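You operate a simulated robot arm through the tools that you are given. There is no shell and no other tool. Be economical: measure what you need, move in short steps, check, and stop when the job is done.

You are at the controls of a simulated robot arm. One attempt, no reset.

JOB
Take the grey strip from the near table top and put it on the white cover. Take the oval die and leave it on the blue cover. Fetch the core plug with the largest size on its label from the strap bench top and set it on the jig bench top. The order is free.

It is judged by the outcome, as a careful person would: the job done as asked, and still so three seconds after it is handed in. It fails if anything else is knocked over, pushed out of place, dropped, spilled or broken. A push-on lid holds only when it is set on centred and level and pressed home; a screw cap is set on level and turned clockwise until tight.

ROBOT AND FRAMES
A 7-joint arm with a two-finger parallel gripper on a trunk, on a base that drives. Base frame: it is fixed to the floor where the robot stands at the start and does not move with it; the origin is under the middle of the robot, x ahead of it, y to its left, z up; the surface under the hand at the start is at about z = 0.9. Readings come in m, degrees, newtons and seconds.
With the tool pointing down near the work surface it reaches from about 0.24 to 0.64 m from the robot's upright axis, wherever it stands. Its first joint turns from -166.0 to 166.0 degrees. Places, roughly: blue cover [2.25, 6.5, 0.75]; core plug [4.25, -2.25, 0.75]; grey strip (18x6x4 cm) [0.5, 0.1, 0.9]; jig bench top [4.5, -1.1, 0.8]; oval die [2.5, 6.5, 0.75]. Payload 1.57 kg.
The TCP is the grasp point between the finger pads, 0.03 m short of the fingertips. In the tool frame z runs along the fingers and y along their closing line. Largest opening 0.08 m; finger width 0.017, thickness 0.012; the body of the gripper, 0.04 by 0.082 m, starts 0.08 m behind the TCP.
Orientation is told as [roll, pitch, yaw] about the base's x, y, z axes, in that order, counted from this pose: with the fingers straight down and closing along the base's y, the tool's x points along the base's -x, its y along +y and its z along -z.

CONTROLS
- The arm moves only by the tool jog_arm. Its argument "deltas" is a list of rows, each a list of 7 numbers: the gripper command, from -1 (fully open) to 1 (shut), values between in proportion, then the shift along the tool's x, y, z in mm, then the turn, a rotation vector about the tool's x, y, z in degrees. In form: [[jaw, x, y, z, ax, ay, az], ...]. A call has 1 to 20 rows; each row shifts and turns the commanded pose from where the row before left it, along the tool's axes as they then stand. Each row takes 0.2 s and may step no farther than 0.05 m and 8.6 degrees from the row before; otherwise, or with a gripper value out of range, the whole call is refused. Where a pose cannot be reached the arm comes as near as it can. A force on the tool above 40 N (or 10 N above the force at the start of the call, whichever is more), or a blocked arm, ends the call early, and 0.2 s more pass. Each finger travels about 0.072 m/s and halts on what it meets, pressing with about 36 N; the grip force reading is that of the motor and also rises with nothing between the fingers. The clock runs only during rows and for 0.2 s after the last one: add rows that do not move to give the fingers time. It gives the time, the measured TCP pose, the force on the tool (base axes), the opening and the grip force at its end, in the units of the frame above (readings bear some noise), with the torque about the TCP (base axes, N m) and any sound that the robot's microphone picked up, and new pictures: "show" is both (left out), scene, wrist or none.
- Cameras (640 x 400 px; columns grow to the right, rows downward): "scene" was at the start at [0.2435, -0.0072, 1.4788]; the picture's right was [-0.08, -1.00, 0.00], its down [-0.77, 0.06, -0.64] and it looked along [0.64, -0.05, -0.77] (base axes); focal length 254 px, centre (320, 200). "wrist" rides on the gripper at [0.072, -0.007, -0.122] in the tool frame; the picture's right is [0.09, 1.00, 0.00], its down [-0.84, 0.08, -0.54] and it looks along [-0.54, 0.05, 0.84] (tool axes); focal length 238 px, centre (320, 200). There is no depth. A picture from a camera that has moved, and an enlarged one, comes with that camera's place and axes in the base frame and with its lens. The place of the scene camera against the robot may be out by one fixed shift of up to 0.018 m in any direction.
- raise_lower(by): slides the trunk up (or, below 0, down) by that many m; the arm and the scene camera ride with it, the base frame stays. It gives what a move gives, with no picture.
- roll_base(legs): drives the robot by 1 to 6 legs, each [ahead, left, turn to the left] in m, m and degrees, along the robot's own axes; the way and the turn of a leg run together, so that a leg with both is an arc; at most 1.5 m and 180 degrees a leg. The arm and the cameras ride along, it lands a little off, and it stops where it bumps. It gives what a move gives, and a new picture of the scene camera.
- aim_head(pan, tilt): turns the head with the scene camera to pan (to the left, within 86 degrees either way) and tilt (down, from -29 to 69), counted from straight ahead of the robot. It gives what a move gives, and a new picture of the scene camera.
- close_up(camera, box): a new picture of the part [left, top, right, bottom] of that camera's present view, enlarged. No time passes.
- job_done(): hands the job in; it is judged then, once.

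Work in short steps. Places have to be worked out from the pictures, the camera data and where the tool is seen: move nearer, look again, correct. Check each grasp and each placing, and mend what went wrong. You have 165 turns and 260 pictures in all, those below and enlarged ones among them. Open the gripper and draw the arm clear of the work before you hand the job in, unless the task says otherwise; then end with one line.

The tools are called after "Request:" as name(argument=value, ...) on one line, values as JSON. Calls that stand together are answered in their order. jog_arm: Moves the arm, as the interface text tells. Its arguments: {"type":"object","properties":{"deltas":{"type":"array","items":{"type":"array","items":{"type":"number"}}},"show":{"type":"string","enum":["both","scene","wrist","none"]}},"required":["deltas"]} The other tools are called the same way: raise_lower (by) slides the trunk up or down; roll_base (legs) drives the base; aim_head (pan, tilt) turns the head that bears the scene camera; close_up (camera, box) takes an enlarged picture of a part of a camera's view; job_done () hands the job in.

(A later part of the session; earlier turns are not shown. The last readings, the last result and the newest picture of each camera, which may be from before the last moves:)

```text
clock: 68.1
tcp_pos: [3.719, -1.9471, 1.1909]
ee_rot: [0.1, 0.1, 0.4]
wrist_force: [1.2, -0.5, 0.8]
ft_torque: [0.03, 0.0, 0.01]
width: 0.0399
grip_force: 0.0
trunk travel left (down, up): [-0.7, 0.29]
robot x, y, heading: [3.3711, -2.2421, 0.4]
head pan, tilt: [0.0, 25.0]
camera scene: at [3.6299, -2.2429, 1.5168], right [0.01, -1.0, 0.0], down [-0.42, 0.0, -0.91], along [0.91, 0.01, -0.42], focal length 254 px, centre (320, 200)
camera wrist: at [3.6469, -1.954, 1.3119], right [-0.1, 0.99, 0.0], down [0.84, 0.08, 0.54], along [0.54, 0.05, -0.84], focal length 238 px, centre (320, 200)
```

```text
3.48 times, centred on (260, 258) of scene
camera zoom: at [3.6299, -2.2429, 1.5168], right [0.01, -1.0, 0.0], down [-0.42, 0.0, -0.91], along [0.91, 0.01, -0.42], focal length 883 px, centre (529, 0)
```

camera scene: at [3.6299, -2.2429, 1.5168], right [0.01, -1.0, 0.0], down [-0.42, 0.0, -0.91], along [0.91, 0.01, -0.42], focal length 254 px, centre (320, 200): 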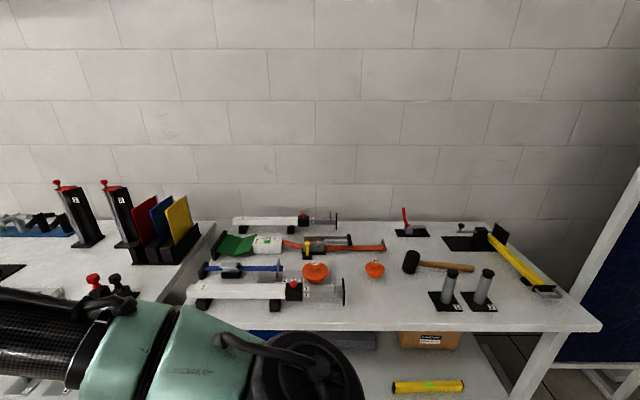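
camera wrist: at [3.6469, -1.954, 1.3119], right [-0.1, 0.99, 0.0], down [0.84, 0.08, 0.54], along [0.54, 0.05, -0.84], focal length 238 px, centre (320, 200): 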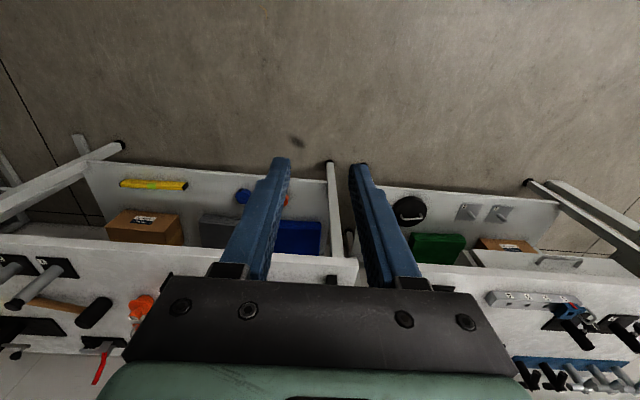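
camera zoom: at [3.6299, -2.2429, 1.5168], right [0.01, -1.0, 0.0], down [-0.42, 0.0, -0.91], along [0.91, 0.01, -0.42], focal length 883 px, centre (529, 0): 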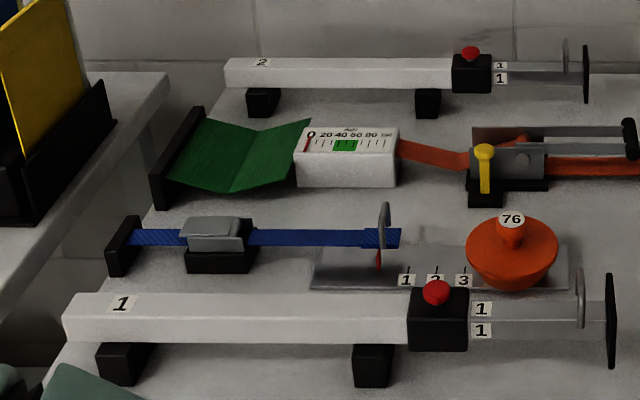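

Only two plugs are visible: 76 and 50, so 76 it is (knob on top carries the label). I'll return the hand to the centre, drive about 0.4 m nearer, and view from the wrist.

Request:
jog_arm(deltas=[[0, 0, -45, 0, 0, 0, 0], [0, 0, -45, 0, 0, 0, 0], [0, 0, -45, 0, 0, 0, 0], [0, 0, -45, 0, 0, 0, 0], [0, 0, -45, 0, 0, 0, 0], [0, 0, -40, 0, 0, 0, 0]], show="none")

Request:
roll_base(legs=[[0.4, 0, 0]])

Request:
jog_arm(deltas=[[0, 0, 0, 0, 0, 0, 0]], show="wrist")

```text
clock: 69.5
tcp_pos: [3.7209, -2.2157, 1.1899]
ee_rot: [0.1, 0.0, 0.6]
wrist_force: [-0.5, -1.0, -0.2]
ft_torque: [0.01, 0.01, 0.02]
width: 0.0401
grip_force: 0.0
trunk travel left (down, up): [-0.7, 0.29]
robot x, y, heading: [3.3685, -2.2409, 0.6]
head pan, tilt: [0.0, 25.0]
```

```text
clock: 72.0
tcp_pos: [4.1208, -2.2114, 1.1896]
ee_rot: [-0.1, 0.1, 0.4]
wrist_force: [-1.3, -0.3, 0.4]
ft_torque: [0.0, 0.02, 0.02]
width: 0.0401
grip_force: 0.1
trunk travel left (down, up): [-0.7, 0.29]
robot x, y, heading: [3.7683, -2.2406, 0.5]
head pan, tilt: [0.0, 25.0]
camera scene: at [4.0296, -2.2394, 1.5168], right [0.01, -1.0, 0.0], down [-0.42, 0.0, -0.91], along [0.91, 0.01, -0.42], focal length 254 px, centre (320, 200)
```

scene: 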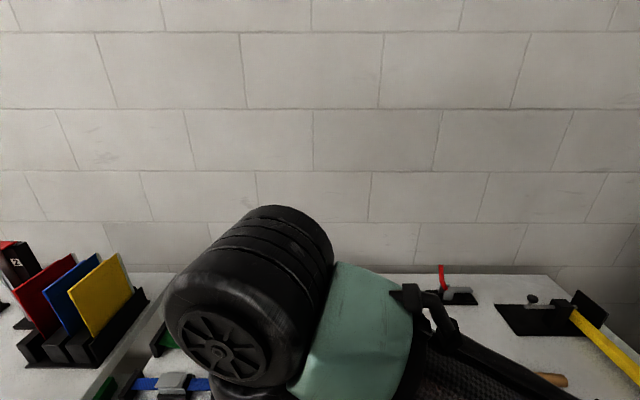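

```text
clock: 72.3
tcp_pos: [4.12, -2.212, 1.1898]
ee_rot: [0.1, 0.0, 0.4]
wrist_force: [-1.1, 0.1, 0.2]
ft_torque: [-0.04, 0.0, -0.01]
width: 0.04
grip_force: 0.0
trunk travel left (down, up): [-0.7, 0.29]
robot x, y, heading: [3.7691, -2.236, 0.2]
head pan, tilt: [0.0, 25.0]
camera wrist: at [4.0488, -2.2176, 1.3113], right [-0.1, 1.0, 0.0], down [0.84, 0.08, 0.54], along [0.54, 0.05, -0.84], focal length 238 px, centre (320, 200)
```

wrist: 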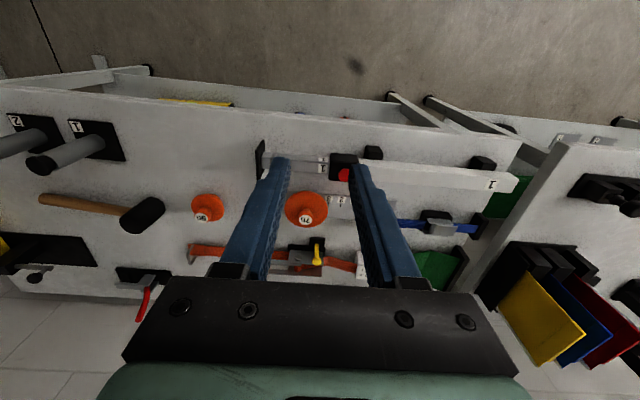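

Plug 76 is in view; triangulating the bench edge gives a top near z≈0.87. I'll move closer above it for a better fix.

Request:
jog_arm(deltas=[[0, -35, 0, 15, 0, 0, 0], [0, -35, 0, 15, 0, 0, 0], [0, -40, 0, 20, 0, 0, 0], [0, -30, 0, 20, 0, 0, 0], [0, 0, 0, 0, 0, 0, 0]], show="wrist")

```text
clock: 73.5
tcp_pos: [4.2606, -2.2092, 1.1198]
ee_rot: [0.0, -0.1, 0.4]
wrist_force: [0.4, 0.3, 0.0]
ft_torque: [0.01, 0.01, 0.0]
width: 0.0401
grip_force: 0.1
trunk travel left (down, up): [-0.7, 0.29]
robot x, y, heading: [3.7701, -2.2394, 0.4]
head pan, tilt: [0.0, 25.0]
camera wrist: at [4.1888, -2.2162, 1.2406], right [-0.1, 1.0, 0.0], down [0.84, 0.08, 0.54], along [0.54, 0.05, -0.84], focal length 238 px, centre (320, 200)
```

wrist: 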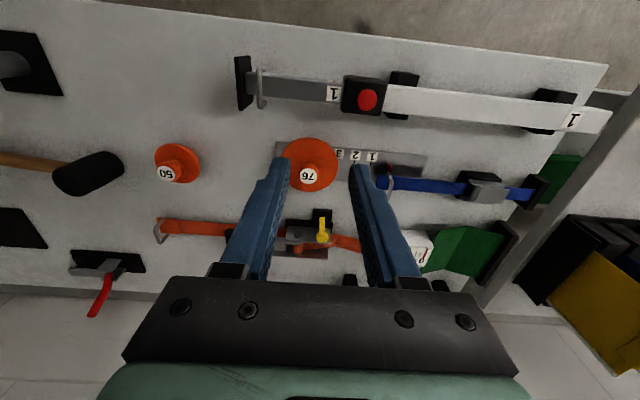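

I'll enlarge for a precise fix, then descend 80 mm and triangulate again.

Request:
close_up(camera="wrist", box=[240, 120, 400, 220])

Request:
jog_arm(deltas=[[0, -25, 0, 30, 0, 0, 0], [0, -25, 0, 30, 0, 0, 0], [0, -20, 0, 30, 0, 0, 0], [0, 0, 0, 0, 0, 0, 0]], show="none")

Request:
close_up(camera="wrist", box=[220, 60, 420, 185])

```text
4.00 times, centred on (320, 170) of wrist
camera zoom: at [4.1888, -2.2162, 1.2406], right [-0.1, 1.0, 0.0], down [0.84, 0.08, 0.54], along [0.54, 0.05, -0.84], focal length 953 px, centre (320, 320)
```

zoom: 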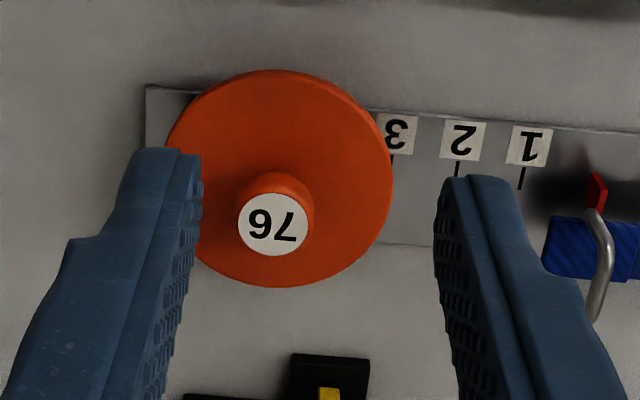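

```text
clock: 74.5
tcp_pos: [4.3307, -2.2103, 1.0295]
ee_rot: [0.0, 0.0, 0.4]
wrist_force: [-0.3, 0.0, 0.0]
ft_torque: [0.04, 0.0, 0.02]
width: 0.0401
grip_force: 0.0
trunk travel left (down, up): [-0.7, 0.29]
robot x, y, heading: [3.7709, -2.2397, 0.7]
head pan, tilt: [0.0, 25.0]
```

```text
3.20 times, centred on (320, 122) of wrist
camera zoom: at [4.2592, -2.2162, 1.1504], right [-0.1, 1.0, 0.0], down [0.84, 0.08, 0.54], along [0.54, 0.05, -0.84], focal length 763 px, centre (320, 448)
```

zoom: 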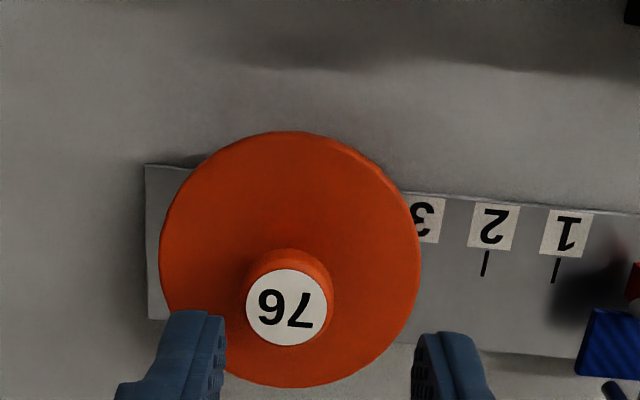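

Knob head centre is about [4.36, -2.219, 0.907], roughly 30 mm wide. I'll align, open wider, and come to z 0.965 to check.

Request:
jog_arm(deltas=[[-0.6, -29, -8.5, 0, 0, 0, 0], [-0.6, 0, 0, 32, 0, 0, 0], [-0.6, 0, 0, 32, 0, 0, 0], [-0.6, 0, 0, 0, 0, 0, 0]], show="wrist")

```text
clock: 75.5
tcp_pos: [4.361, -2.2183, 0.9645]
ee_rot: [0.1, -0.1, 0.4]
wrist_force: [0.6, -0.5, -1.0]
ft_torque: [0.03, 0.01, 0.02]
width: 0.064
grip_force: 0.2
trunk travel left (down, up): [-0.7, 0.29]
robot x, y, heading: [3.7698, -2.2383, 0.5]
head pan, tilt: [0.0, 25.0]
camera wrist: at [4.2879, -2.2242, 1.086], right [-0.1, 1.0, 0.0], down [0.84, 0.08, 0.54], along [0.54, 0.05, -0.84], focal length 238 px, centre (320, 200)
```

wrist: 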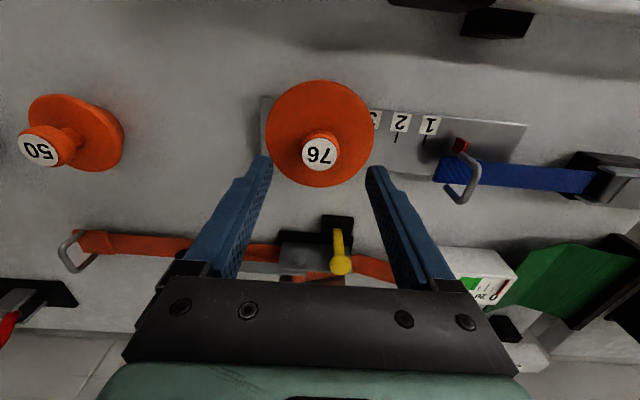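

Aligned. The flange top is near z 0.855 and the knob head around 0.885–0.907, so I'll descend to TCP z≈0.897.

Request:
jog_arm(deltas=[[-0.6, -1, 0, 25, 0, 0, 0], [-0.6, 0, 0, 25, 0, 0, 0], [-0.6, 0, 0, 10, 0, 0, 0], [-0.6, 0, 0, 7, 0, 0, 0], [-0.6, 0, 0, 0, 0, 0, 0]], show="wrist")

```text
clock: 76.6
tcp_pos: [4.3665, -2.217, 0.9091]
ee_rot: [0.1, -0.9, 0.5]
wrist_force: [-8.3, -0.6, 22.4]
ft_torque: [-0.16, 0.44, 0.0]
width: 0.064
grip_force: 0.0
trunk travel left (down, up): [-0.7, 0.29]
robot x, y, heading: [3.7701, -2.2387, 0.5]
head pan, tilt: [0.0, 25.0]
stopped in row 5: the force on the tool passed its limit at 42 N (the readings are from after the stop); the commanded pose is now the measured one
camera wrist: at [4.2927, -2.2246, 1.03], right [-0.1, 0.99, 0.0], down [0.83, 0.08, 0.56], along [0.55, 0.06, -0.83], focal length 238 px, centre (320, 200)
```

wrist: 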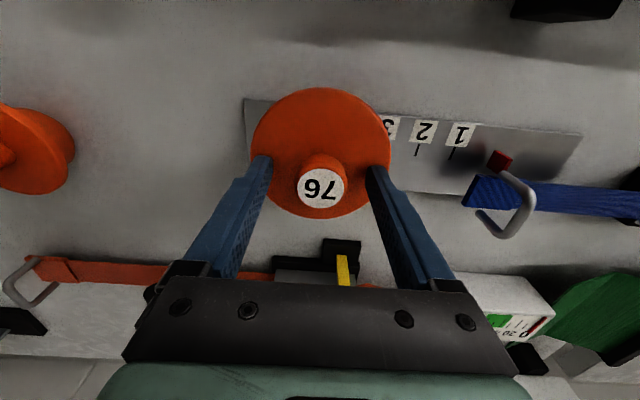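

Fingertips touched the flange at z≈0.879. I'll raise 3 mm, level, and close on the knob.

Request:
jog_arm(deltas=[[-0.6, 0, 0, -3.5, 0, 0.9, 0], [-0.6, 0, 0, 0, 0, 0, 0], [1, 0, 0, 0, 0, 0, 0], [1, 0, 0, 0, 0, 0, 0], [1, 0, 0, 0, 0, 0, 0], [1, 0, 0, 0, 0, 0, 0]], show="wrist")

```text
clock: 78.0
tcp_pos: [4.3646, -2.2181, 0.9108]
ee_rot: [0.2, 0.3, 0.5]
wrist_force: [-1.1, -0.7, 12.0]
ft_torque: [-0.06, -0.01, -0.03]
width: 0.031
grip_force: 36.0
trunk travel left (down, up): [-0.7, 0.29]
robot x, y, heading: [3.769, -2.2401, 0.5]
head pan, tilt: [0.0, 25.0]
camera wrist: at [4.293, -2.2246, 1.0314], right [-0.1, 0.99, 0.0], down [0.84, 0.08, 0.54], along [0.54, 0.05, -0.84], focal length 238 px, centre (320, 200)
```

wrist: 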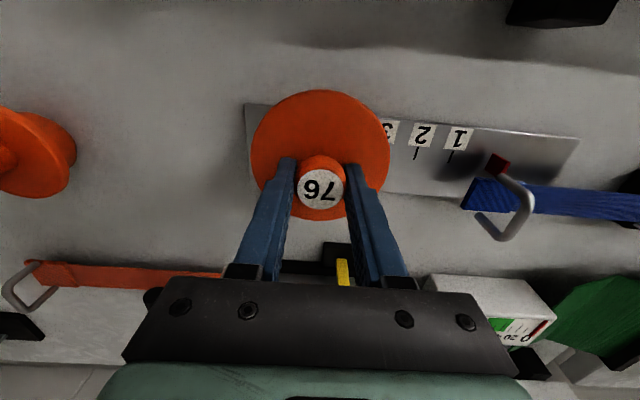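

Held at 31 mm, 36 N. Lifting slowly.

Request:
jog_arm(deltas=[[1, 0, 0, -8, 0, 0, 0], [1, 0, 0, -15, 0, 0, 0], [1, 0, 0, -30, 0, 0, 0], [1, 0, 0, -40, 0, 0, 0], [1, 0, 0, -40, 0, 0, 0], [1, 0, 0, -40, 0, 0, 0], [1, 0, 0, 0, 0, 0, 0]])

```text
clock: 79.6
tcp_pos: [4.3659, -2.2171, 1.0837]
ee_rot: [0.0, 0.3, 0.4]
wrist_force: [0.1, -0.6, -1.6]
ft_torque: [0.0, 0.04, 0.01]
width: 0.0309
grip_force: 36.1
trunk travel left (down, up): [-0.7, 0.29]
robot x, y, heading: [3.7667, -2.2411, 0.4]
head pan, tilt: [0.0, 25.0]
camera scene: at [4.0295, -2.2388, 1.5167], right [0.01, -1.0, 0.0], down [-0.42, 0.0, -0.91], along [0.91, 0.01, -0.42], focal length 254 px, centre (320, 200)
camera wrist: at [4.2945, -2.2242, 1.2043], right [-0.1, 0.99, 0.0], down [0.84, 0.08, 0.54], along [0.54, 0.05, -0.84], focal length 238 px, centre (320, 200)
```

scene: 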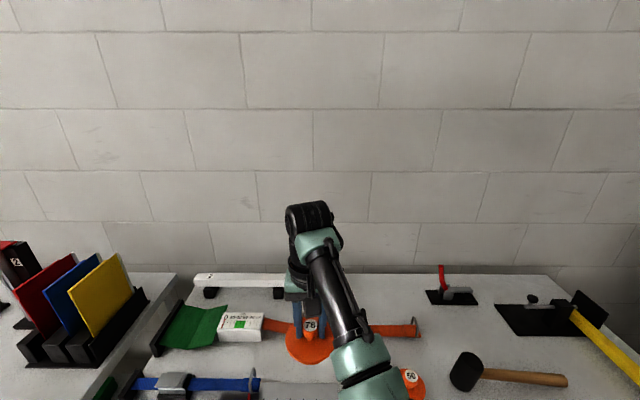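
wrist: 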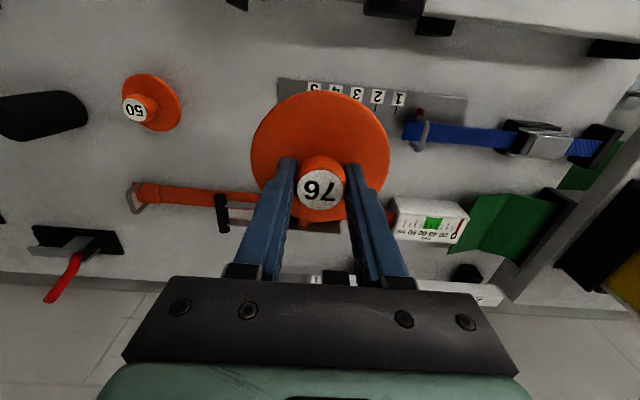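

The plug came away cleanly. I'll raise and tuck the arm, back off, and sidestep to the jig bench.

Request:
jog_arm(deltas=[[1, 0, 0, -40, 0, 0, 0], [1, 0, 0, -40, 0, 0, 0], [1, 0, 0, -30, 0, 0, 0], [1, 40, 0, 0, 0, 0, 0], [1, 40, 0, 0, 0, 0, 0], [1, 40, 0, 0, 0, 0, 0], [1, 40, 0, 0, 0, 0, 0], [1, 40, 0, 0, 0, 0, 0], [1, 30, 0, 0, 0, 0, 0], [1, 0, 0, 0, 0, 0, 0]], show="none")

Request:
roll_base(legs=[[-0.5, 0, -0.4]])

Request:
aim_head(pan=40, tilt=35)

```text
clock: 81.8
tcp_pos: [4.1376, -2.2187, 1.1921]
ee_rot: [0.0, 0.3, 0.4]
wrist_force: [0.0, 0.4, -0.9]
ft_torque: [-0.01, 0.0, 0.0]
width: 0.0307
grip_force: 35.7
trunk travel left (down, up): [-0.7, 0.29]
robot x, y, heading: [3.7693, -2.2386, 0.4]
head pan, tilt: [0.0, 25.0]
```

```text
clock: 84.7
tcp_pos: [3.6374, -2.2229, 1.1936]
ee_rot: [-0.1, 0.2, 0.1]
wrist_force: [0.0, -0.1, -1.3]
ft_torque: [-0.03, -0.01, -0.04]
width: 0.0307
grip_force: 36.6
trunk travel left (down, up): [-0.7, 0.29]
robot x, y, heading: [3.2687, -2.2447, -0.0]
head pan, tilt: [0.0, 25.0]
camera scene: at [3.5294, -2.2429, 1.5169], right [0.0, -1.0, 0.0], down [-0.42, 0.0, -0.91], along [0.91, 0.0, -0.42], focal length 254 px, centre (320, 200)
```

scene: 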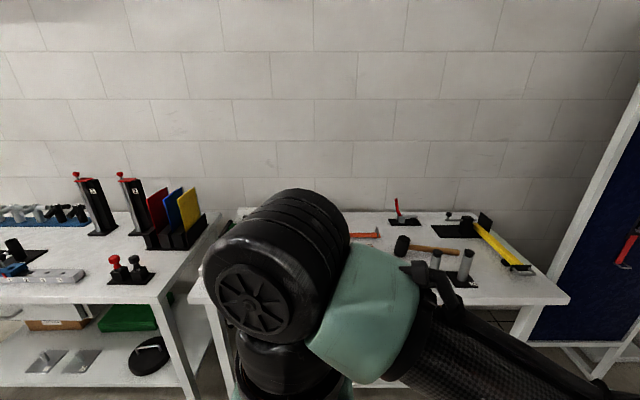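

```text
clock: 85.8
tcp_pos: [3.6379, -2.2227, 1.1917]
ee_rot: [0.0, 0.2, 0.2]
wrist_force: [0.0, 0.0, -1.5]
ft_torque: [-0.01, 0.0, -0.04]
width: 0.0307
grip_force: 35.3
trunk travel left (down, up): [-0.7, 0.29]
robot x, y, heading: [3.2712, -2.243, 0.2]
head pan, tilt: [40.0, 35.0]
camera scene: at [3.5048, -2.1864, 1.5011], right [0.64, -0.76, 0.0], down [-0.44, -0.37, -0.82], along [0.63, 0.53, -0.57], focal length 254 px, centre (320, 200)
```

scene: 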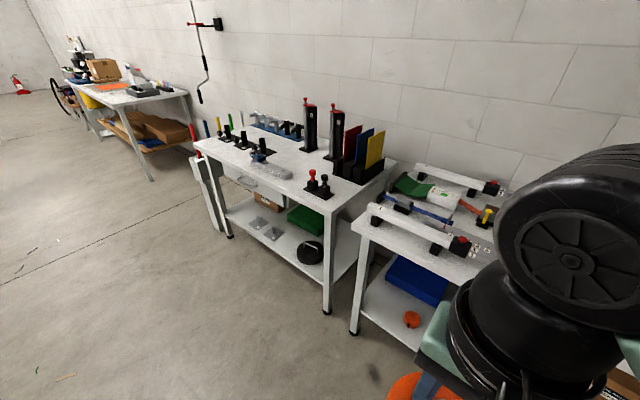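

The plug on the lower shelf is not on the bench top, so 76 stands. Now sidestep left to be in front of the jig bench.

Request:
roll_base(legs=[[0, 1.0, 0]])

Request:
aim_head(pan=20, tilt=32)

```text
clock: 91.0
tcp_pos: [3.633, -1.2216, 1.1921]
ee_rot: [0.0, 0.2, 0.4]
wrist_force: [0.7, 0.1, -0.4]
ft_torque: [-0.01, -0.01, -0.02]
width: 0.0308
grip_force: 35.1
trunk travel left (down, up): [-0.7, 0.29]
robot x, y, heading: [3.2646, -1.2437, 0.2]
head pan, tilt: [40.0, 35.0]
camera scene: at [3.5002, -1.1851, 1.501], right [0.65, -0.76, 0.0], down [-0.44, -0.37, -0.82], along [0.62, 0.53, -0.57], focal length 254 px, centre (320, 200)
```

scene: 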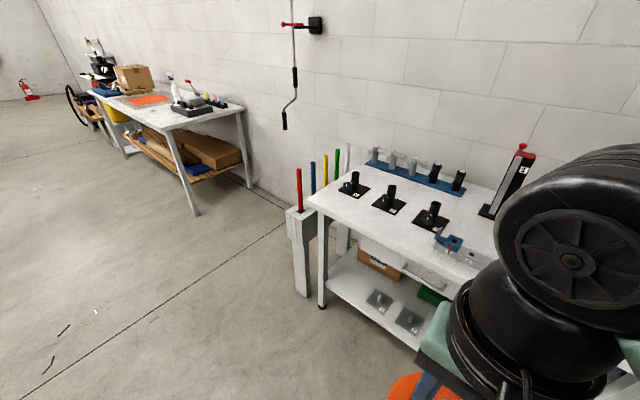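

```text
clock: 91.8
tcp_pos: [3.633, -1.2221, 1.192]
ee_rot: [0.1, 0.2, 0.4]
wrist_force: [0.1, 0.7, -1.7]
ft_torque: [-0.03, -0.03, 0.02]
width: 0.0308
grip_force: 35.6
trunk travel left (down, up): [-0.7, 0.29]
robot x, y, heading: [3.2672, -1.2408, 0.4]
head pan, tilt: [20.0, 32.0]
camera scene: at [3.5171, -1.2111, 1.5057], right [0.35, -0.94, 0.0], down [-0.5, -0.18, -0.85], along [0.79, 0.3, -0.53], focal length 254 px, centre (320, 200)
```

scene: 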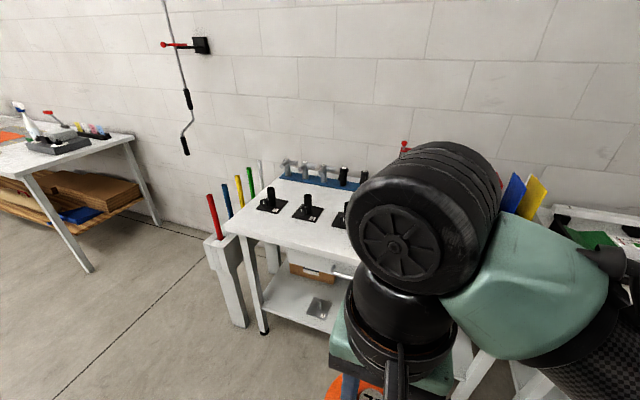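

The front-left strip of the jig bench looks free. I'll sidestep 0.45 m more left and look at it with the wrist camera after rolling closer.

Request:
roll_base(legs=[[0, 0.45, 0], [0.3, 0, 0]])

Request:
jog_arm(deltas=[[1, 0, -45, 0, 0, 0, 0], [1, 0, -45, 0, 0, 0, 0], [1, 0, -45, 0, 0, 0, 0], [1, 0, -45, 0, 0, 0, 0], [1, 0, -45, 0, 0, 0, 0], [1, 0, 0, 0, 0, 0, 0]])

```text
clock: 96.2
tcp_pos: [3.9295, -0.7729, 1.1925]
ee_rot: [0.0, 0.3, 0.3]
wrist_force: [0.0, 0.9, -0.5]
ft_torque: [0.01, -0.03, 0.02]
width: 0.0311
grip_force: 35.8
trunk travel left (down, up): [-0.7, 0.29]
robot x, y, heading: [3.5641, -0.7914, 0.2]
head pan, tilt: [20.0, 32.0]
camera scene: at [3.8127, -0.7624, 1.5056], right [0.35, -0.94, 0.0], down [-0.5, -0.18, -0.85], along [0.8, 0.29, -0.53], focal length 254 px, centre (320, 200)
```

scene: 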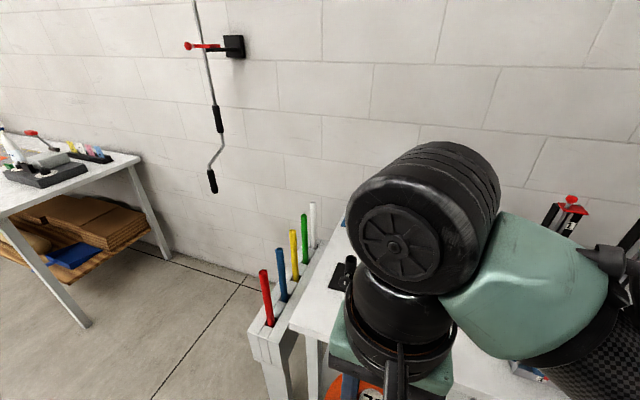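

```text
clock: 97.6
tcp_pos: [3.9291, -0.9992, 1.1913]
ee_rot: [-0.1, 0.2, 0.3]
wrist_force: [-0.5, 0.3, -0.1]
ft_torque: [-0.04, -0.02, 0.0]
width: 0.0308
grip_force: 35.6
trunk travel left (down, up): [-0.7, 0.29]
robot x, y, heading: [3.5616, -0.7916, 0.2]
head pan, tilt: [20.0, 32.0]
camera scene: at [3.8125, -0.762, 1.5056], right [0.35, -0.94, 0.0], down [-0.5, -0.18, -0.85], along [0.8, 0.29, -0.53], focal length 254 px, centre (320, 200)
camera wrist: at [3.8588, -1.0056, 1.3131], right [-0.1, 1.0, 0.0], down [0.84, 0.08, 0.54], along [0.54, 0.05, -0.84], focal length 238 px, centre (320, 200)
```

scene: 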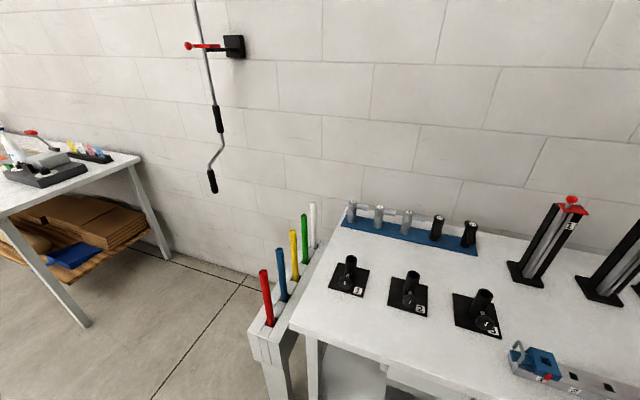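
wrist: 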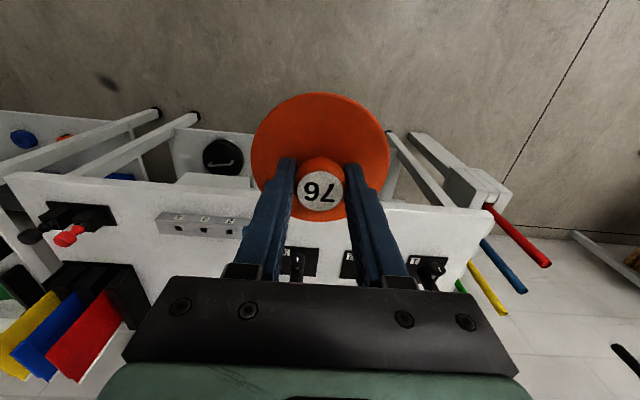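

The strip between the bench edge (x≈4.19) and the clamp plates (x≈4.36) is free around y -0.75. I'll roll 0.2 m ahead and bring the plug over [4.27, -0.75].

Request:
roll_base(legs=[[0.2, 0, 0]])

Request:
jog_arm(deltas=[[1, 0, 42, 0, 0, 0, 0], [1, 0, 42, 0, 0, 0, 0], [1, 0, 42, 0, 0, 0, 0], [1, 0, 42, 0, 0, 0, 0], [1, 0, 42, 0, 0, 0, 0], [1, 0, 38, 0, 0, 0, 0], [1, -40, 0, 0, 0, 0, 0], [1, -40, 0, 0, 0, 0, 0], [1, -30, 0, 0, 0, 0, 0], [1, 0, 0, 0, 0, 0, 0]])

```text
clock: 99.2
tcp_pos: [4.1275, -0.9983, 1.1913]
ee_rot: [0.0, 0.3, 0.3]
wrist_force: [-0.3, 0.0, -1.0]
ft_torque: [0.02, 0.01, -0.01]
width: 0.0308
grip_force: 36.1
trunk travel left (down, up): [-0.7, 0.29]
robot x, y, heading: [3.7563, -0.7888, 0.2]
head pan, tilt: [20.0, 32.0]
camera scene: at [4.0092, -0.7618, 1.5056], right [0.35, -0.94, 0.0], down [-0.5, -0.18, -0.85], along [0.8, 0.29, -0.53], focal length 254 px, centre (320, 200)
```

scene: 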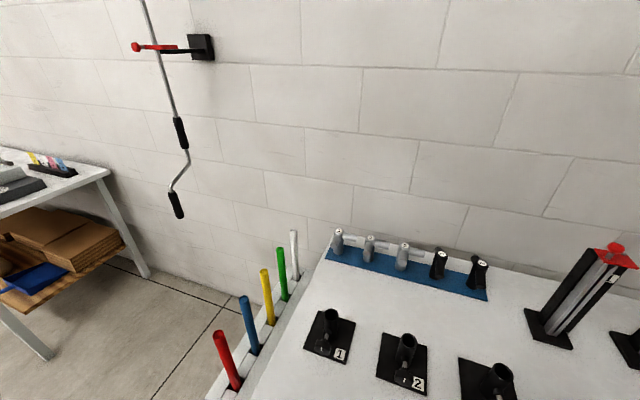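

```text
clock: 101.4
tcp_pos: [4.2358, -0.7483, 1.1919]
ee_rot: [0.0, 0.3, 0.3]
wrist_force: [-0.2, 0.7, -1.6]
ft_torque: [0.03, -0.01, -0.03]
width: 0.031
grip_force: 35.9
trunk travel left (down, up): [-0.7, 0.29]
robot x, y, heading: [3.7566, -0.7915, 0.2]
head pan, tilt: [20.0, 32.0]
camera scene: at [4.0084, -0.7618, 1.5058], right [0.35, -0.94, 0.0], down [-0.5, -0.18, -0.85], along [0.8, 0.29, -0.53], focal length 254 px, centre (320, 200)
camera wrist: at [4.1637, -0.7554, 1.3124], right [-0.1, 1.0, 0.0], down [0.84, 0.08, 0.54], along [0.54, 0.05, -0.84], focal length 238 px, centre (320, 200)
```

scene: 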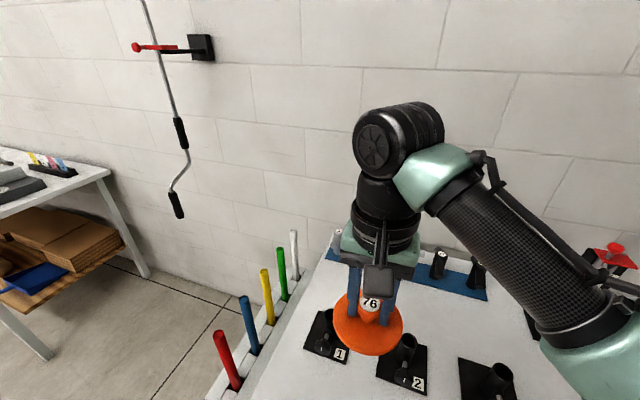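
wrist: 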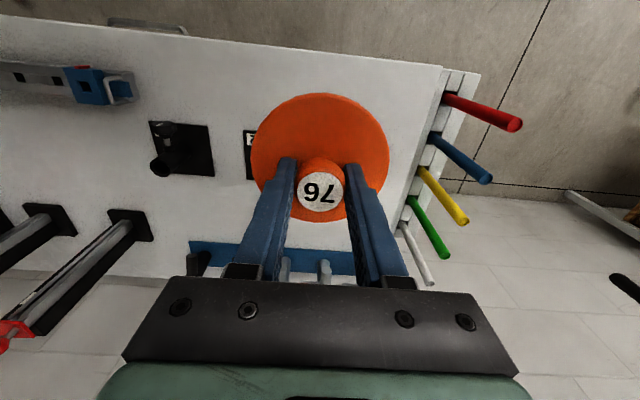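

The free strip runs x 4.17–4.32 here, so I'll centre at x≈4.243 and descend to z 0.96 to look.

Request:
jog_arm(deltas=[[1, -7, 0, 40, 0, -0.3, 0], [1, 0, 0, 45, 0, 0, 0], [1, 0, 0, 45, 0, 0, 0], [1, 0, 0, 45, 0, 0, 0], [1, 0, 0, 45, 0, 0, 0], [1, 0, 0, 10, 0, 0, 0], [1, 0, 0, 0, 0, 0, 0]])

Request:
close_up(camera="scene", box=[280, 270, 460, 390])

```text
clock: 103.0
tcp_pos: [4.2429, -0.7496, 0.9611]
ee_rot: [0.0, -0.1, 0.2]
wrist_force: [0.3, 1.0, -2.2]
ft_torque: [0.01, 0.01, 0.0]
width: 0.0307
grip_force: 35.6
trunk travel left (down, up): [-0.7, 0.29]
robot x, y, heading: [3.7599, -0.7907, -0.0]
head pan, tilt: [20.0, 32.0]
camera scene: at [4.0088, -0.7617, 1.5057], right [0.35, -0.94, 0.0], down [-0.5, -0.18, -0.85], along [0.8, 0.29, -0.53], focal length 254 px, centre (320, 200)
camera wrist: at [4.1704, -0.7559, 1.0823], right [-0.1, 1.0, 0.0], down [0.84, 0.08, 0.54], along [0.54, 0.05, -0.84], focal length 238 px, centre (320, 200)
```

scene: 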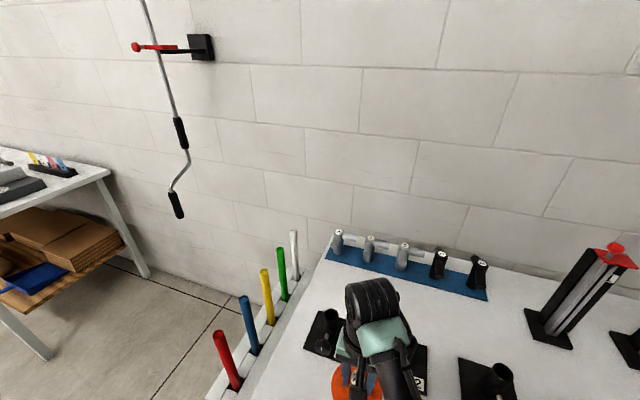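
wrist: 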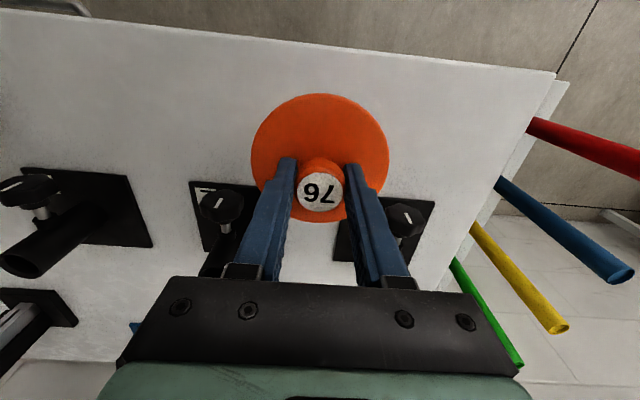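

```text
3.33 times, centred on (370, 330) of scene
camera zoom: at [4.0088, -0.7617, 1.5057], right [0.35, -0.94, 0.0], down [-0.5, -0.18, -0.85], along [0.8, 0.29, -0.53], focal length 846 px, centre (153, -233)
```

zoom: 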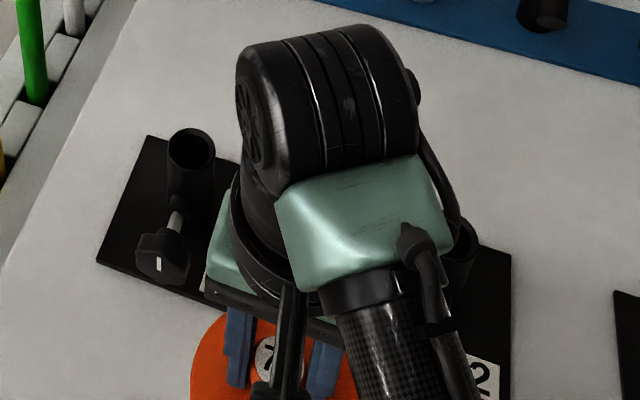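

Clear of the clamps and the bench edge. Lowering gently to find contact.

Request:
jog_arm(deltas=[[1, 0, 0, 15, 0, 0, 0], [1, 0, 0, 12, 0, 0, 0], [1, 0, 0, 8, 0, 0, 0], [1, 0, 0, 4, 0, 0, 0], [1, 0, 0, 0, 0, 0, 0]], show="none")

```text
clock: 104.2
tcp_pos: [4.2443, -0.7502, 0.9229]
ee_rot: [0.0, -0.1, 0.3]
wrist_force: [0.6, -0.3, -0.5]
ft_torque: [0.01, -0.04, -0.01]
width: 0.0309
grip_force: 35.8
trunk travel left (down, up): [-0.7, 0.29]
robot x, y, heading: [3.7607, -0.7937, 0.2]
head pan, tilt: [20.0, 32.0]
```

Request:
jog_arm(deltas=[[1, 0, 0, 4, 0, 0, 0], [1, 0, 0, 4, 0, 0, 0], [1, 0, 0, 4, 0, 0, 0], [1, 0, 0, 0, 0, 0, 0]], show="none")

Request:
jog_arm(deltas=[[1, 0, 0, 3, 0, 0, 0], [1, 0, 0, 3, 0, 0, 0], [1, 0, 0, 0, 0, 0, 0]], show="wrist")

```text
clock: 105.2
tcp_pos: [4.2427, -0.7495, 0.91]
ee_rot: [0.0, -0.1, 0.3]
wrist_force: [-0.7, -0.1, -1.5]
ft_torque: [0.03, 0.05, -0.02]
width: 0.0311
grip_force: 35.8
trunk travel left (down, up): [-0.7, 0.29]
robot x, y, heading: [3.7565, -0.7951, 0.3]
head pan, tilt: [20.0, 32.0]
```

```text
clock: 106.0
tcp_pos: [4.2433, -0.7504, 0.9057]
ee_rot: [0.1, -0.3, 0.3]
wrist_force: [0.2, 1.1, 15.4]
ft_torque: [0.02, 0.47, -0.03]
width: 0.031
grip_force: 36.0
trunk travel left (down, up): [-0.7, 0.29]
robot x, y, heading: [3.7573, -0.7923, 0.1]
head pan, tilt: [20.0, 32.0]
camera wrist: at [4.1699, -0.756, 1.0271], right [-0.1, 1.0, 0.0], down [0.83, 0.08, 0.55], along [0.54, 0.05, -0.84], focal length 238 px, centre (320, 200)
```

wrist: 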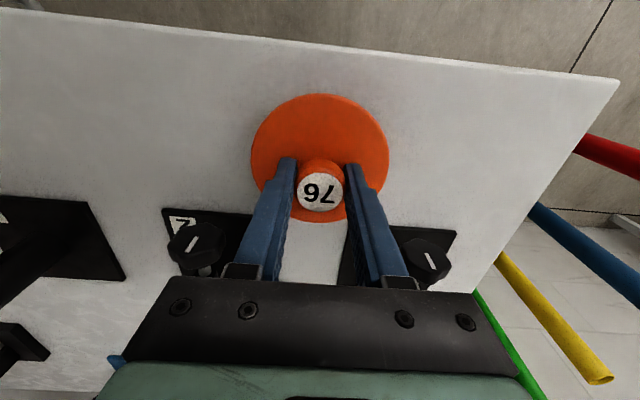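

Contact at z≈0.906. I'll ease up slightly, open to ~50 mm, and rise.

Request:
jog_arm(deltas=[[1, 0, 0, -1.5, 0, 0, 0], [1, 0, 0, 0, 0, 0, 0], [-0.25, 0, 0, 0, 0, 0, 0], [-0.25, 0, 0, 0, 0, 0, 0], [-0.25, 0, 0, -10, 0, 0, 0], [-0.25, 0, 0, -40, 0, 0, 0], [-0.25, 0, 0, -40, 0, 0, 0], [-0.25, 0, 0, -40, 0, 0, 0], [-0.25, 0, 0, 0, 0, 0, 0]])

```text
clock: 108.0
tcp_pos: [4.2413, -0.7494, 1.0344]
ee_rot: [0.0, 0.1, 0.2]
wrist_force: [0.2, -0.1, -0.4]
ft_torque: [-0.01, 0.04, -0.01]
width: 0.0499
grip_force: 0.2
trunk travel left (down, up): [-0.7, 0.29]
robot x, y, heading: [3.7564, -0.7919, -0.0]
head pan, tilt: [20.0, 32.0]
camera scene: at [4.0088, -0.7618, 1.5057], right [0.35, -0.94, 0.0], down [-0.5, -0.18, -0.85], along [0.8, 0.29, -0.53], focal length 254 px, centre (320, 200)
camera wrist: at [4.17, -0.756, 1.1561], right [-0.1, 1.0, 0.0], down [0.84, 0.08, 0.54], along [0.54, 0.05, -0.84], focal length 238 px, centre (320, 200)
```

scene: 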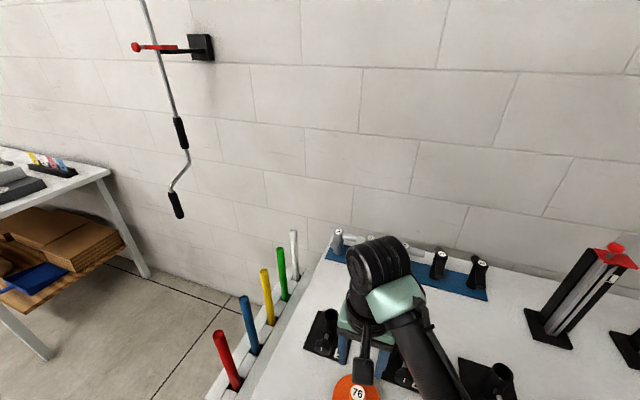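
wrist: 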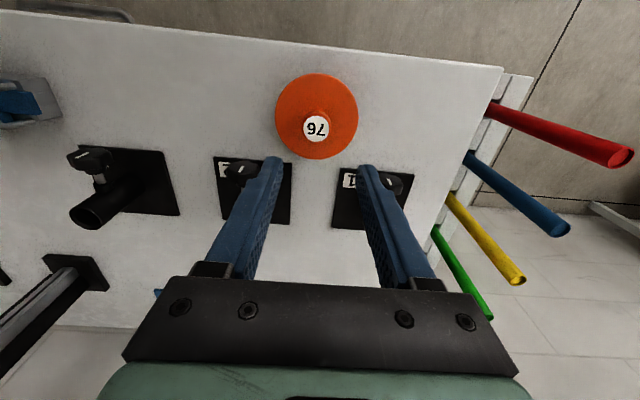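

Plug 76 stands on the jig bench. Tuck the arm, back away to x≈2.6 and look left (north) for the route to the oval die.

Request:
jog_arm(deltas=[[0, 0, 0, -45, 0, 0, 0], [0, 0, 0, -45, 0, 0, 0], [0, 0, 0, -45, 0, 0, 0], [0, 0, 0, -15, 0, 0, 0], [0, 40, -10, 0, 0, 0, 0], [0, 40, -10, 0, 0, 0, 0], [0, 30, -10, 0, 0, 0, 0], [0, 0, 0, 0, 0, 0, 0]], show="none")

Request:
roll_base(legs=[[-1.1, 0, 0]])

Request:
aim_head(pan=75, tilt=20)

```text
clock: 109.8
tcp_pos: [4.132, -0.7789, 1.185]
ee_rot: [-0.1, 0.0, 0.2]
wrist_force: [-0.2, -0.7, 0.3]
ft_torque: [-0.02, 0.01, 0.02]
width: 0.0399
grip_force: 0.0
trunk travel left (down, up): [-0.7, 0.29]
robot x, y, heading: [3.7582, -0.7934, 0.2]
head pan, tilt: [20.0, 32.0]
```

```text
clock: 115.4
tcp_pos: [3.0341, -0.7864, 1.1853]
ee_rot: [0.0, -0.1, 0.9]
wrist_force: [0.4, 0.5, -0.3]
ft_torque: [-0.02, 0.01, 0.02]
width: 0.0397
grip_force: 0.1
trunk travel left (down, up): [-0.7, 0.29]
robot x, y, heading: [2.6618, -0.8001, 0.9]
head pan, tilt: [20.0, 32.0]
camera scene: at [2.9103, -0.7687, 1.5057], right [0.35, -0.93, 0.0], down [-0.5, -0.19, -0.85], along [0.79, 0.3, -0.53], focal length 254 px, centre (320, 200)
```

scene: 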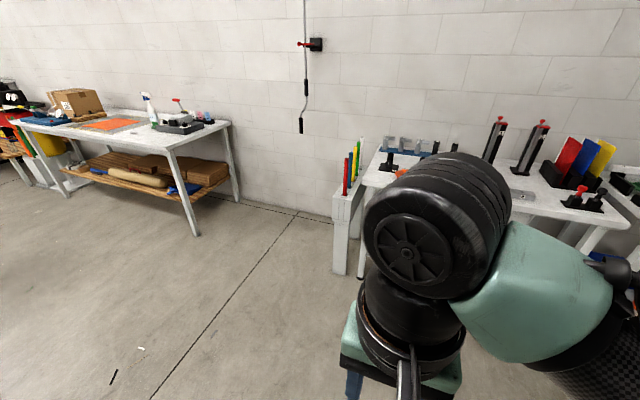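

```text
clock: 116.6
tcp_pos: [3.0351, -0.7857, 1.1849]
ee_rot: [0.0, -0.1, 0.8]
wrist_force: [0.1, 0.3, 0.8]
ft_torque: [-0.04, -0.05, 0.0]
width: 0.04
grip_force: 0.0
trunk travel left (down, up): [-0.7, 0.29]
robot x, y, heading: [2.6622, -0.7997, 0.8]
head pan, tilt: [75.0, 20.0]
camera scene: at [2.8497, -0.7102, 1.5249], right [0.97, -0.25, 0.0], down [-0.08, -0.33, -0.94], along [0.23, 0.91, -0.34], focal length 254 px, centre (320, 200)
```

scene: 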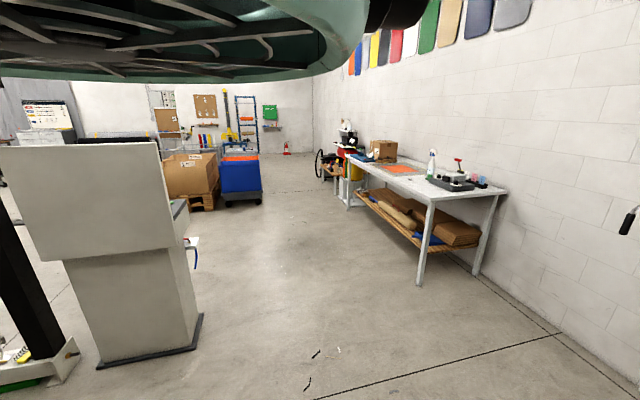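

A cabinet stands at x≤2.33, y≈1, the table on the east at x≥4.1, and a cart at x≤2.9, y≈3.6. I'll turn to face north, then go up the corridor around x≈3.4.

Request:
aim_head(pan=0, tilt=20)

Request:
roll_base(legs=[[0, 0, 89.2], [1.4, -0.4, 0]])

```text
clock: 118.1
tcp_pos: [3.0346, -0.7847, 1.1859]
ee_rot: [0.0, -0.1, 0.8]
wrist_force: [-0.3, -0.5, 0.4]
ft_torque: [0.03, 0.02, 0.0]
width: 0.04
grip_force: 0.1
trunk travel left (down, up): [-0.7, 0.29]
robot x, y, heading: [2.6594, -0.7984, 1.0]
head pan, tilt: [0.0, 20.0]
camera scene: at [2.9198, -0.7991, 1.5249], right [0.01, -1.0, 0.0], down [-0.34, -0.01, -0.94], along [0.94, 0.01, -0.34], focal length 254 px, centre (320, 200)
```

scene: 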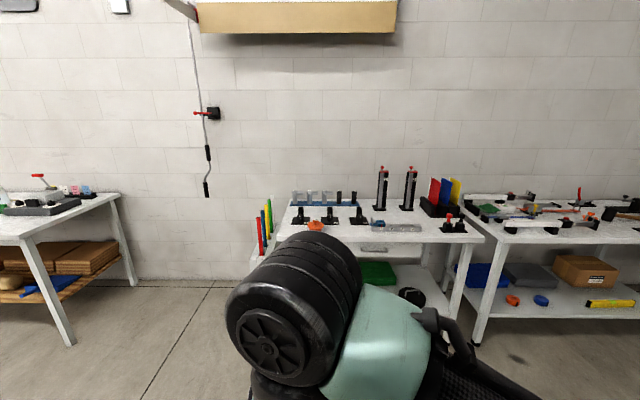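

```text
clock: 129.1
tcp_pos: [3.0373, 0.9637, 1.1852]
ee_rot: [0.0, -0.1, 90.9]
wrist_force: [0.1, -0.1, 0.0]
ft_torque: [0.01, -0.03, 0.0]
width: 0.0402
grip_force: 0.0
trunk travel left (down, up): [-0.7, 0.29]
robot x, y, heading: [3.0529, 0.585, 90.9]
head pan, tilt: [0.0, 20.0]
camera scene: at [3.0465, 0.8498, 1.5249], right [1.0, 0.01, 0.0], down [0.0, -0.34, -0.94], along [-0.01, 0.94, -0.34], focal length 254 px, centre (320, 200)
```

scene: 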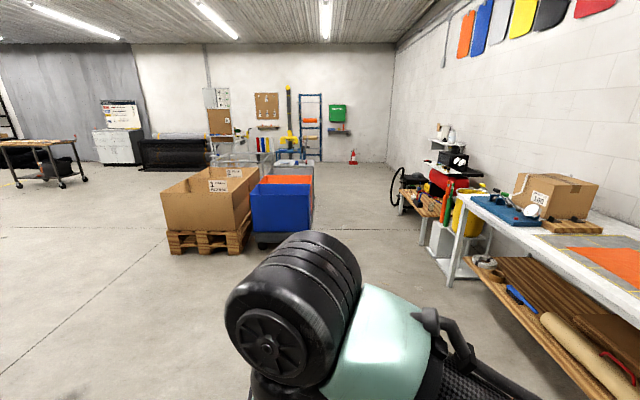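

Cart edge is at x≈2.9, y≈3.7; table at x≥4.2. Continue north along x≈3.5.

Request:
roll_base(legs=[[1.4, -0.45, -0.9], [1.4, 0, 0]])

Request:
aim_head(pan=30, tilt=20)

```text
clock: 143.0
tcp_pos: [3.4473, 3.7781, 1.185]
ee_rot: [0.0, 0.0, 91.1]
wrist_force: [0.4, 0.4, -0.2]
ft_torque: [0.02, 0.0, 0.01]
width: 0.0401
grip_force: 0.0
trunk travel left (down, up): [-0.7, 0.29]
robot x, y, heading: [3.4643, 3.406, 91.2]
head pan, tilt: [0.0, 20.0]
camera scene: at [3.4577, 3.6655, 1.5249], right [1.0, 0.02, 0.0], down [0.01, -0.34, -0.94], along [-0.02, 0.94, -0.34], focal length 254 px, centre (320, 200)
```

scene: 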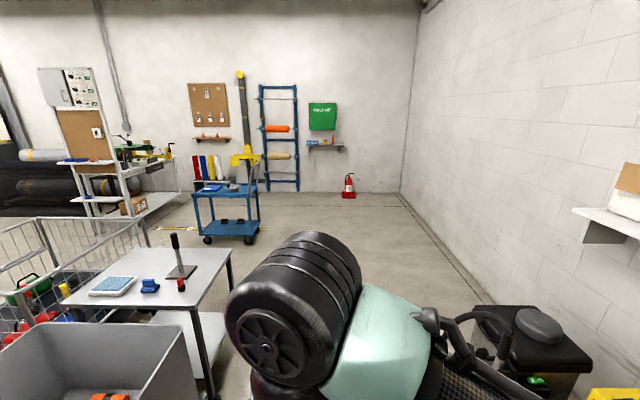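

```text
clock: 143.9
tcp_pos: [3.4483, 3.7778, 1.1848]
ee_rot: [0.0, 0.0, 91.2]
wrist_force: [-0.3, -0.1, -0.6]
ft_torque: [0.02, 0.04, -0.01]
width: 0.0399
grip_force: 0.1
trunk travel left (down, up): [-0.7, 0.29]
robot x, y, heading: [3.4633, 3.403, 91.1]
head pan, tilt: [30.0, 20.0]
camera scene: at [3.4115, 3.6521, 1.5249], right [0.86, 0.52, 0.0], down [0.18, -0.29, -0.94], along [-0.48, 0.81, -0.34], focal length 254 px, centre (320, 200)
```

scene: 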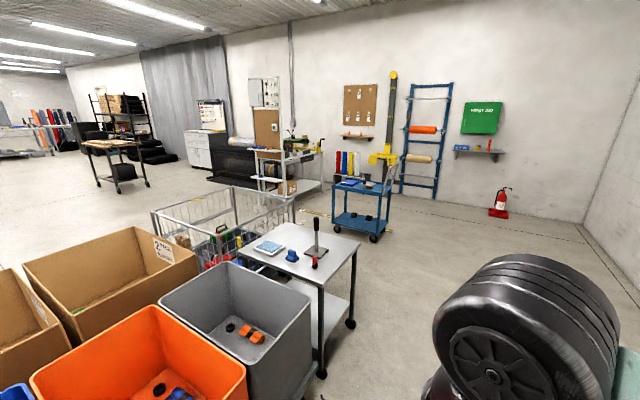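

The blue cart near [2.5, 6.4] should bear the die and blue cover. Enlarging.

Request:
close_up(camera="scene", box=[320, 150, 420, 250])

Request:
close_up(camera="scene", box=[230, 210, 370, 300])

```text
4.00 times, centred on (370, 200) of scene
camera zoom: at [3.4115, 3.6521, 1.5249], right [0.86, 0.52, 0.0], down [0.18, -0.29, -0.94], along [-0.48, 0.81, -0.34], focal length 1015 px, centre (120, 200)
```

zoom: 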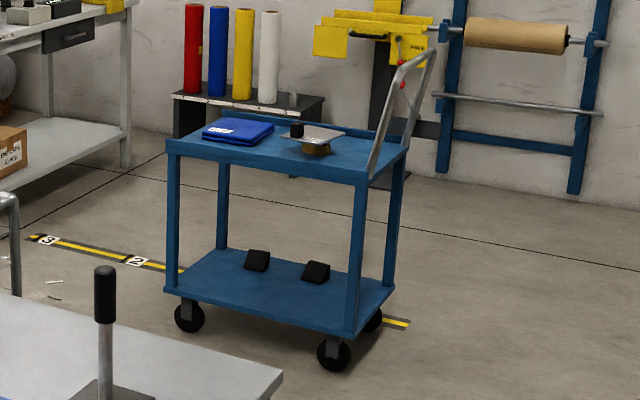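

```text
4.44 times, centred on (300, 255) of scene
camera zoom: at [3.4115, 3.6521, 1.5249], right [0.86, 0.52, 0.0], down [0.18, -0.29, -0.94], along [-0.48, 0.81, -0.34], focal length 1128 px, centre (409, -44)
```

zoom: 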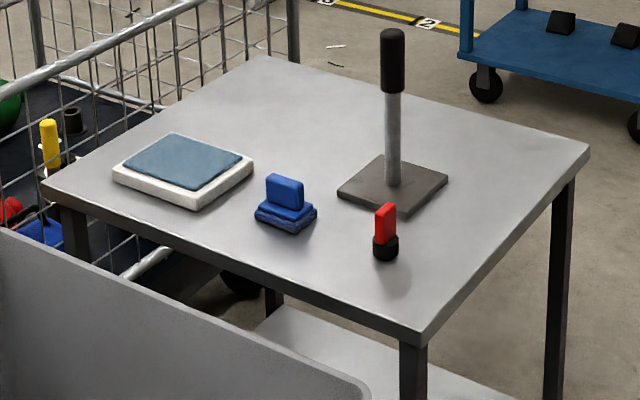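

The blue cover and the die with its grey plate are on the cart top. The cart has wheels, so I must not bump it. I'll go north along x≈3.45 past the small table, then sidestep left in front of the cart.

Request:
roll_base(legs=[[1.45, 0, -1.1], [0.65, 0, 0]])

Request:
aim_head(pan=50, tilt=30)

```text
clock: 154.3
tcp_pos: [3.4434, 5.8743, 1.1851]
ee_rot: [-0.1, -0.1, 89.9]
wrist_force: [0.0, 0.5, 0.7]
ft_torque: [-0.03, 0.01, 0.01]
width: 0.0401
grip_force: 0.1
trunk travel left (down, up): [-0.7, 0.29]
robot x, y, heading: [3.4552, 5.5008, 89.7]
head pan, tilt: [30.0, 20.0]
camera scene: at [3.4047, 5.7483, 1.5249], right [0.87, 0.5, 0.0], down [0.17, -0.3, -0.94], along [-0.47, 0.81, -0.34], focal length 254 px, centre (320, 200)
```

scene: 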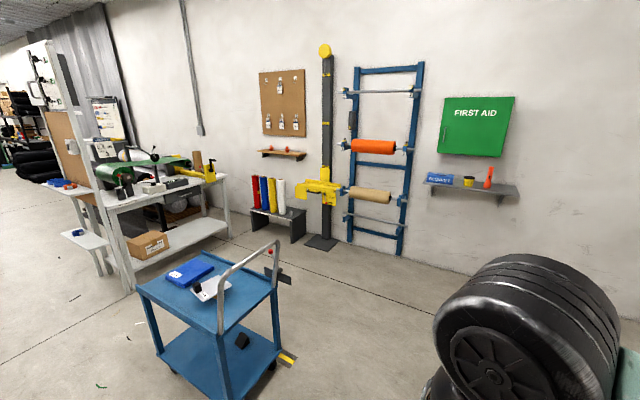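

```text
clock: 155.2
tcp_pos: [3.4439, 5.8733, 1.1851]
ee_rot: [0.0, -0.1, 89.9]
wrist_force: [-0.5, 0.2, -0.7]
ft_torque: [-0.01, 0.0, 0.01]
width: 0.0399
grip_force: 0.0
trunk travel left (down, up): [-0.7, 0.29]
robot x, y, heading: [3.4567, 5.5001, 89.5]
head pan, tilt: [50.0, 30.0]
camera scene: at [3.382, 5.7256, 1.5089], right [0.65, 0.76, 0.0], down [0.38, -0.32, -0.87], along [-0.66, 0.56, -0.5], focal length 254 px, centre (320, 200)
```

scene: 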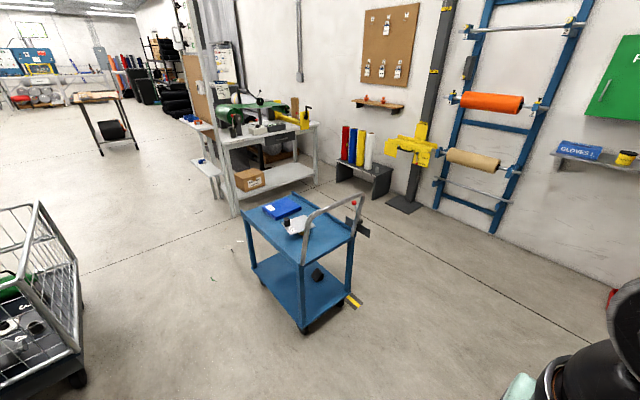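

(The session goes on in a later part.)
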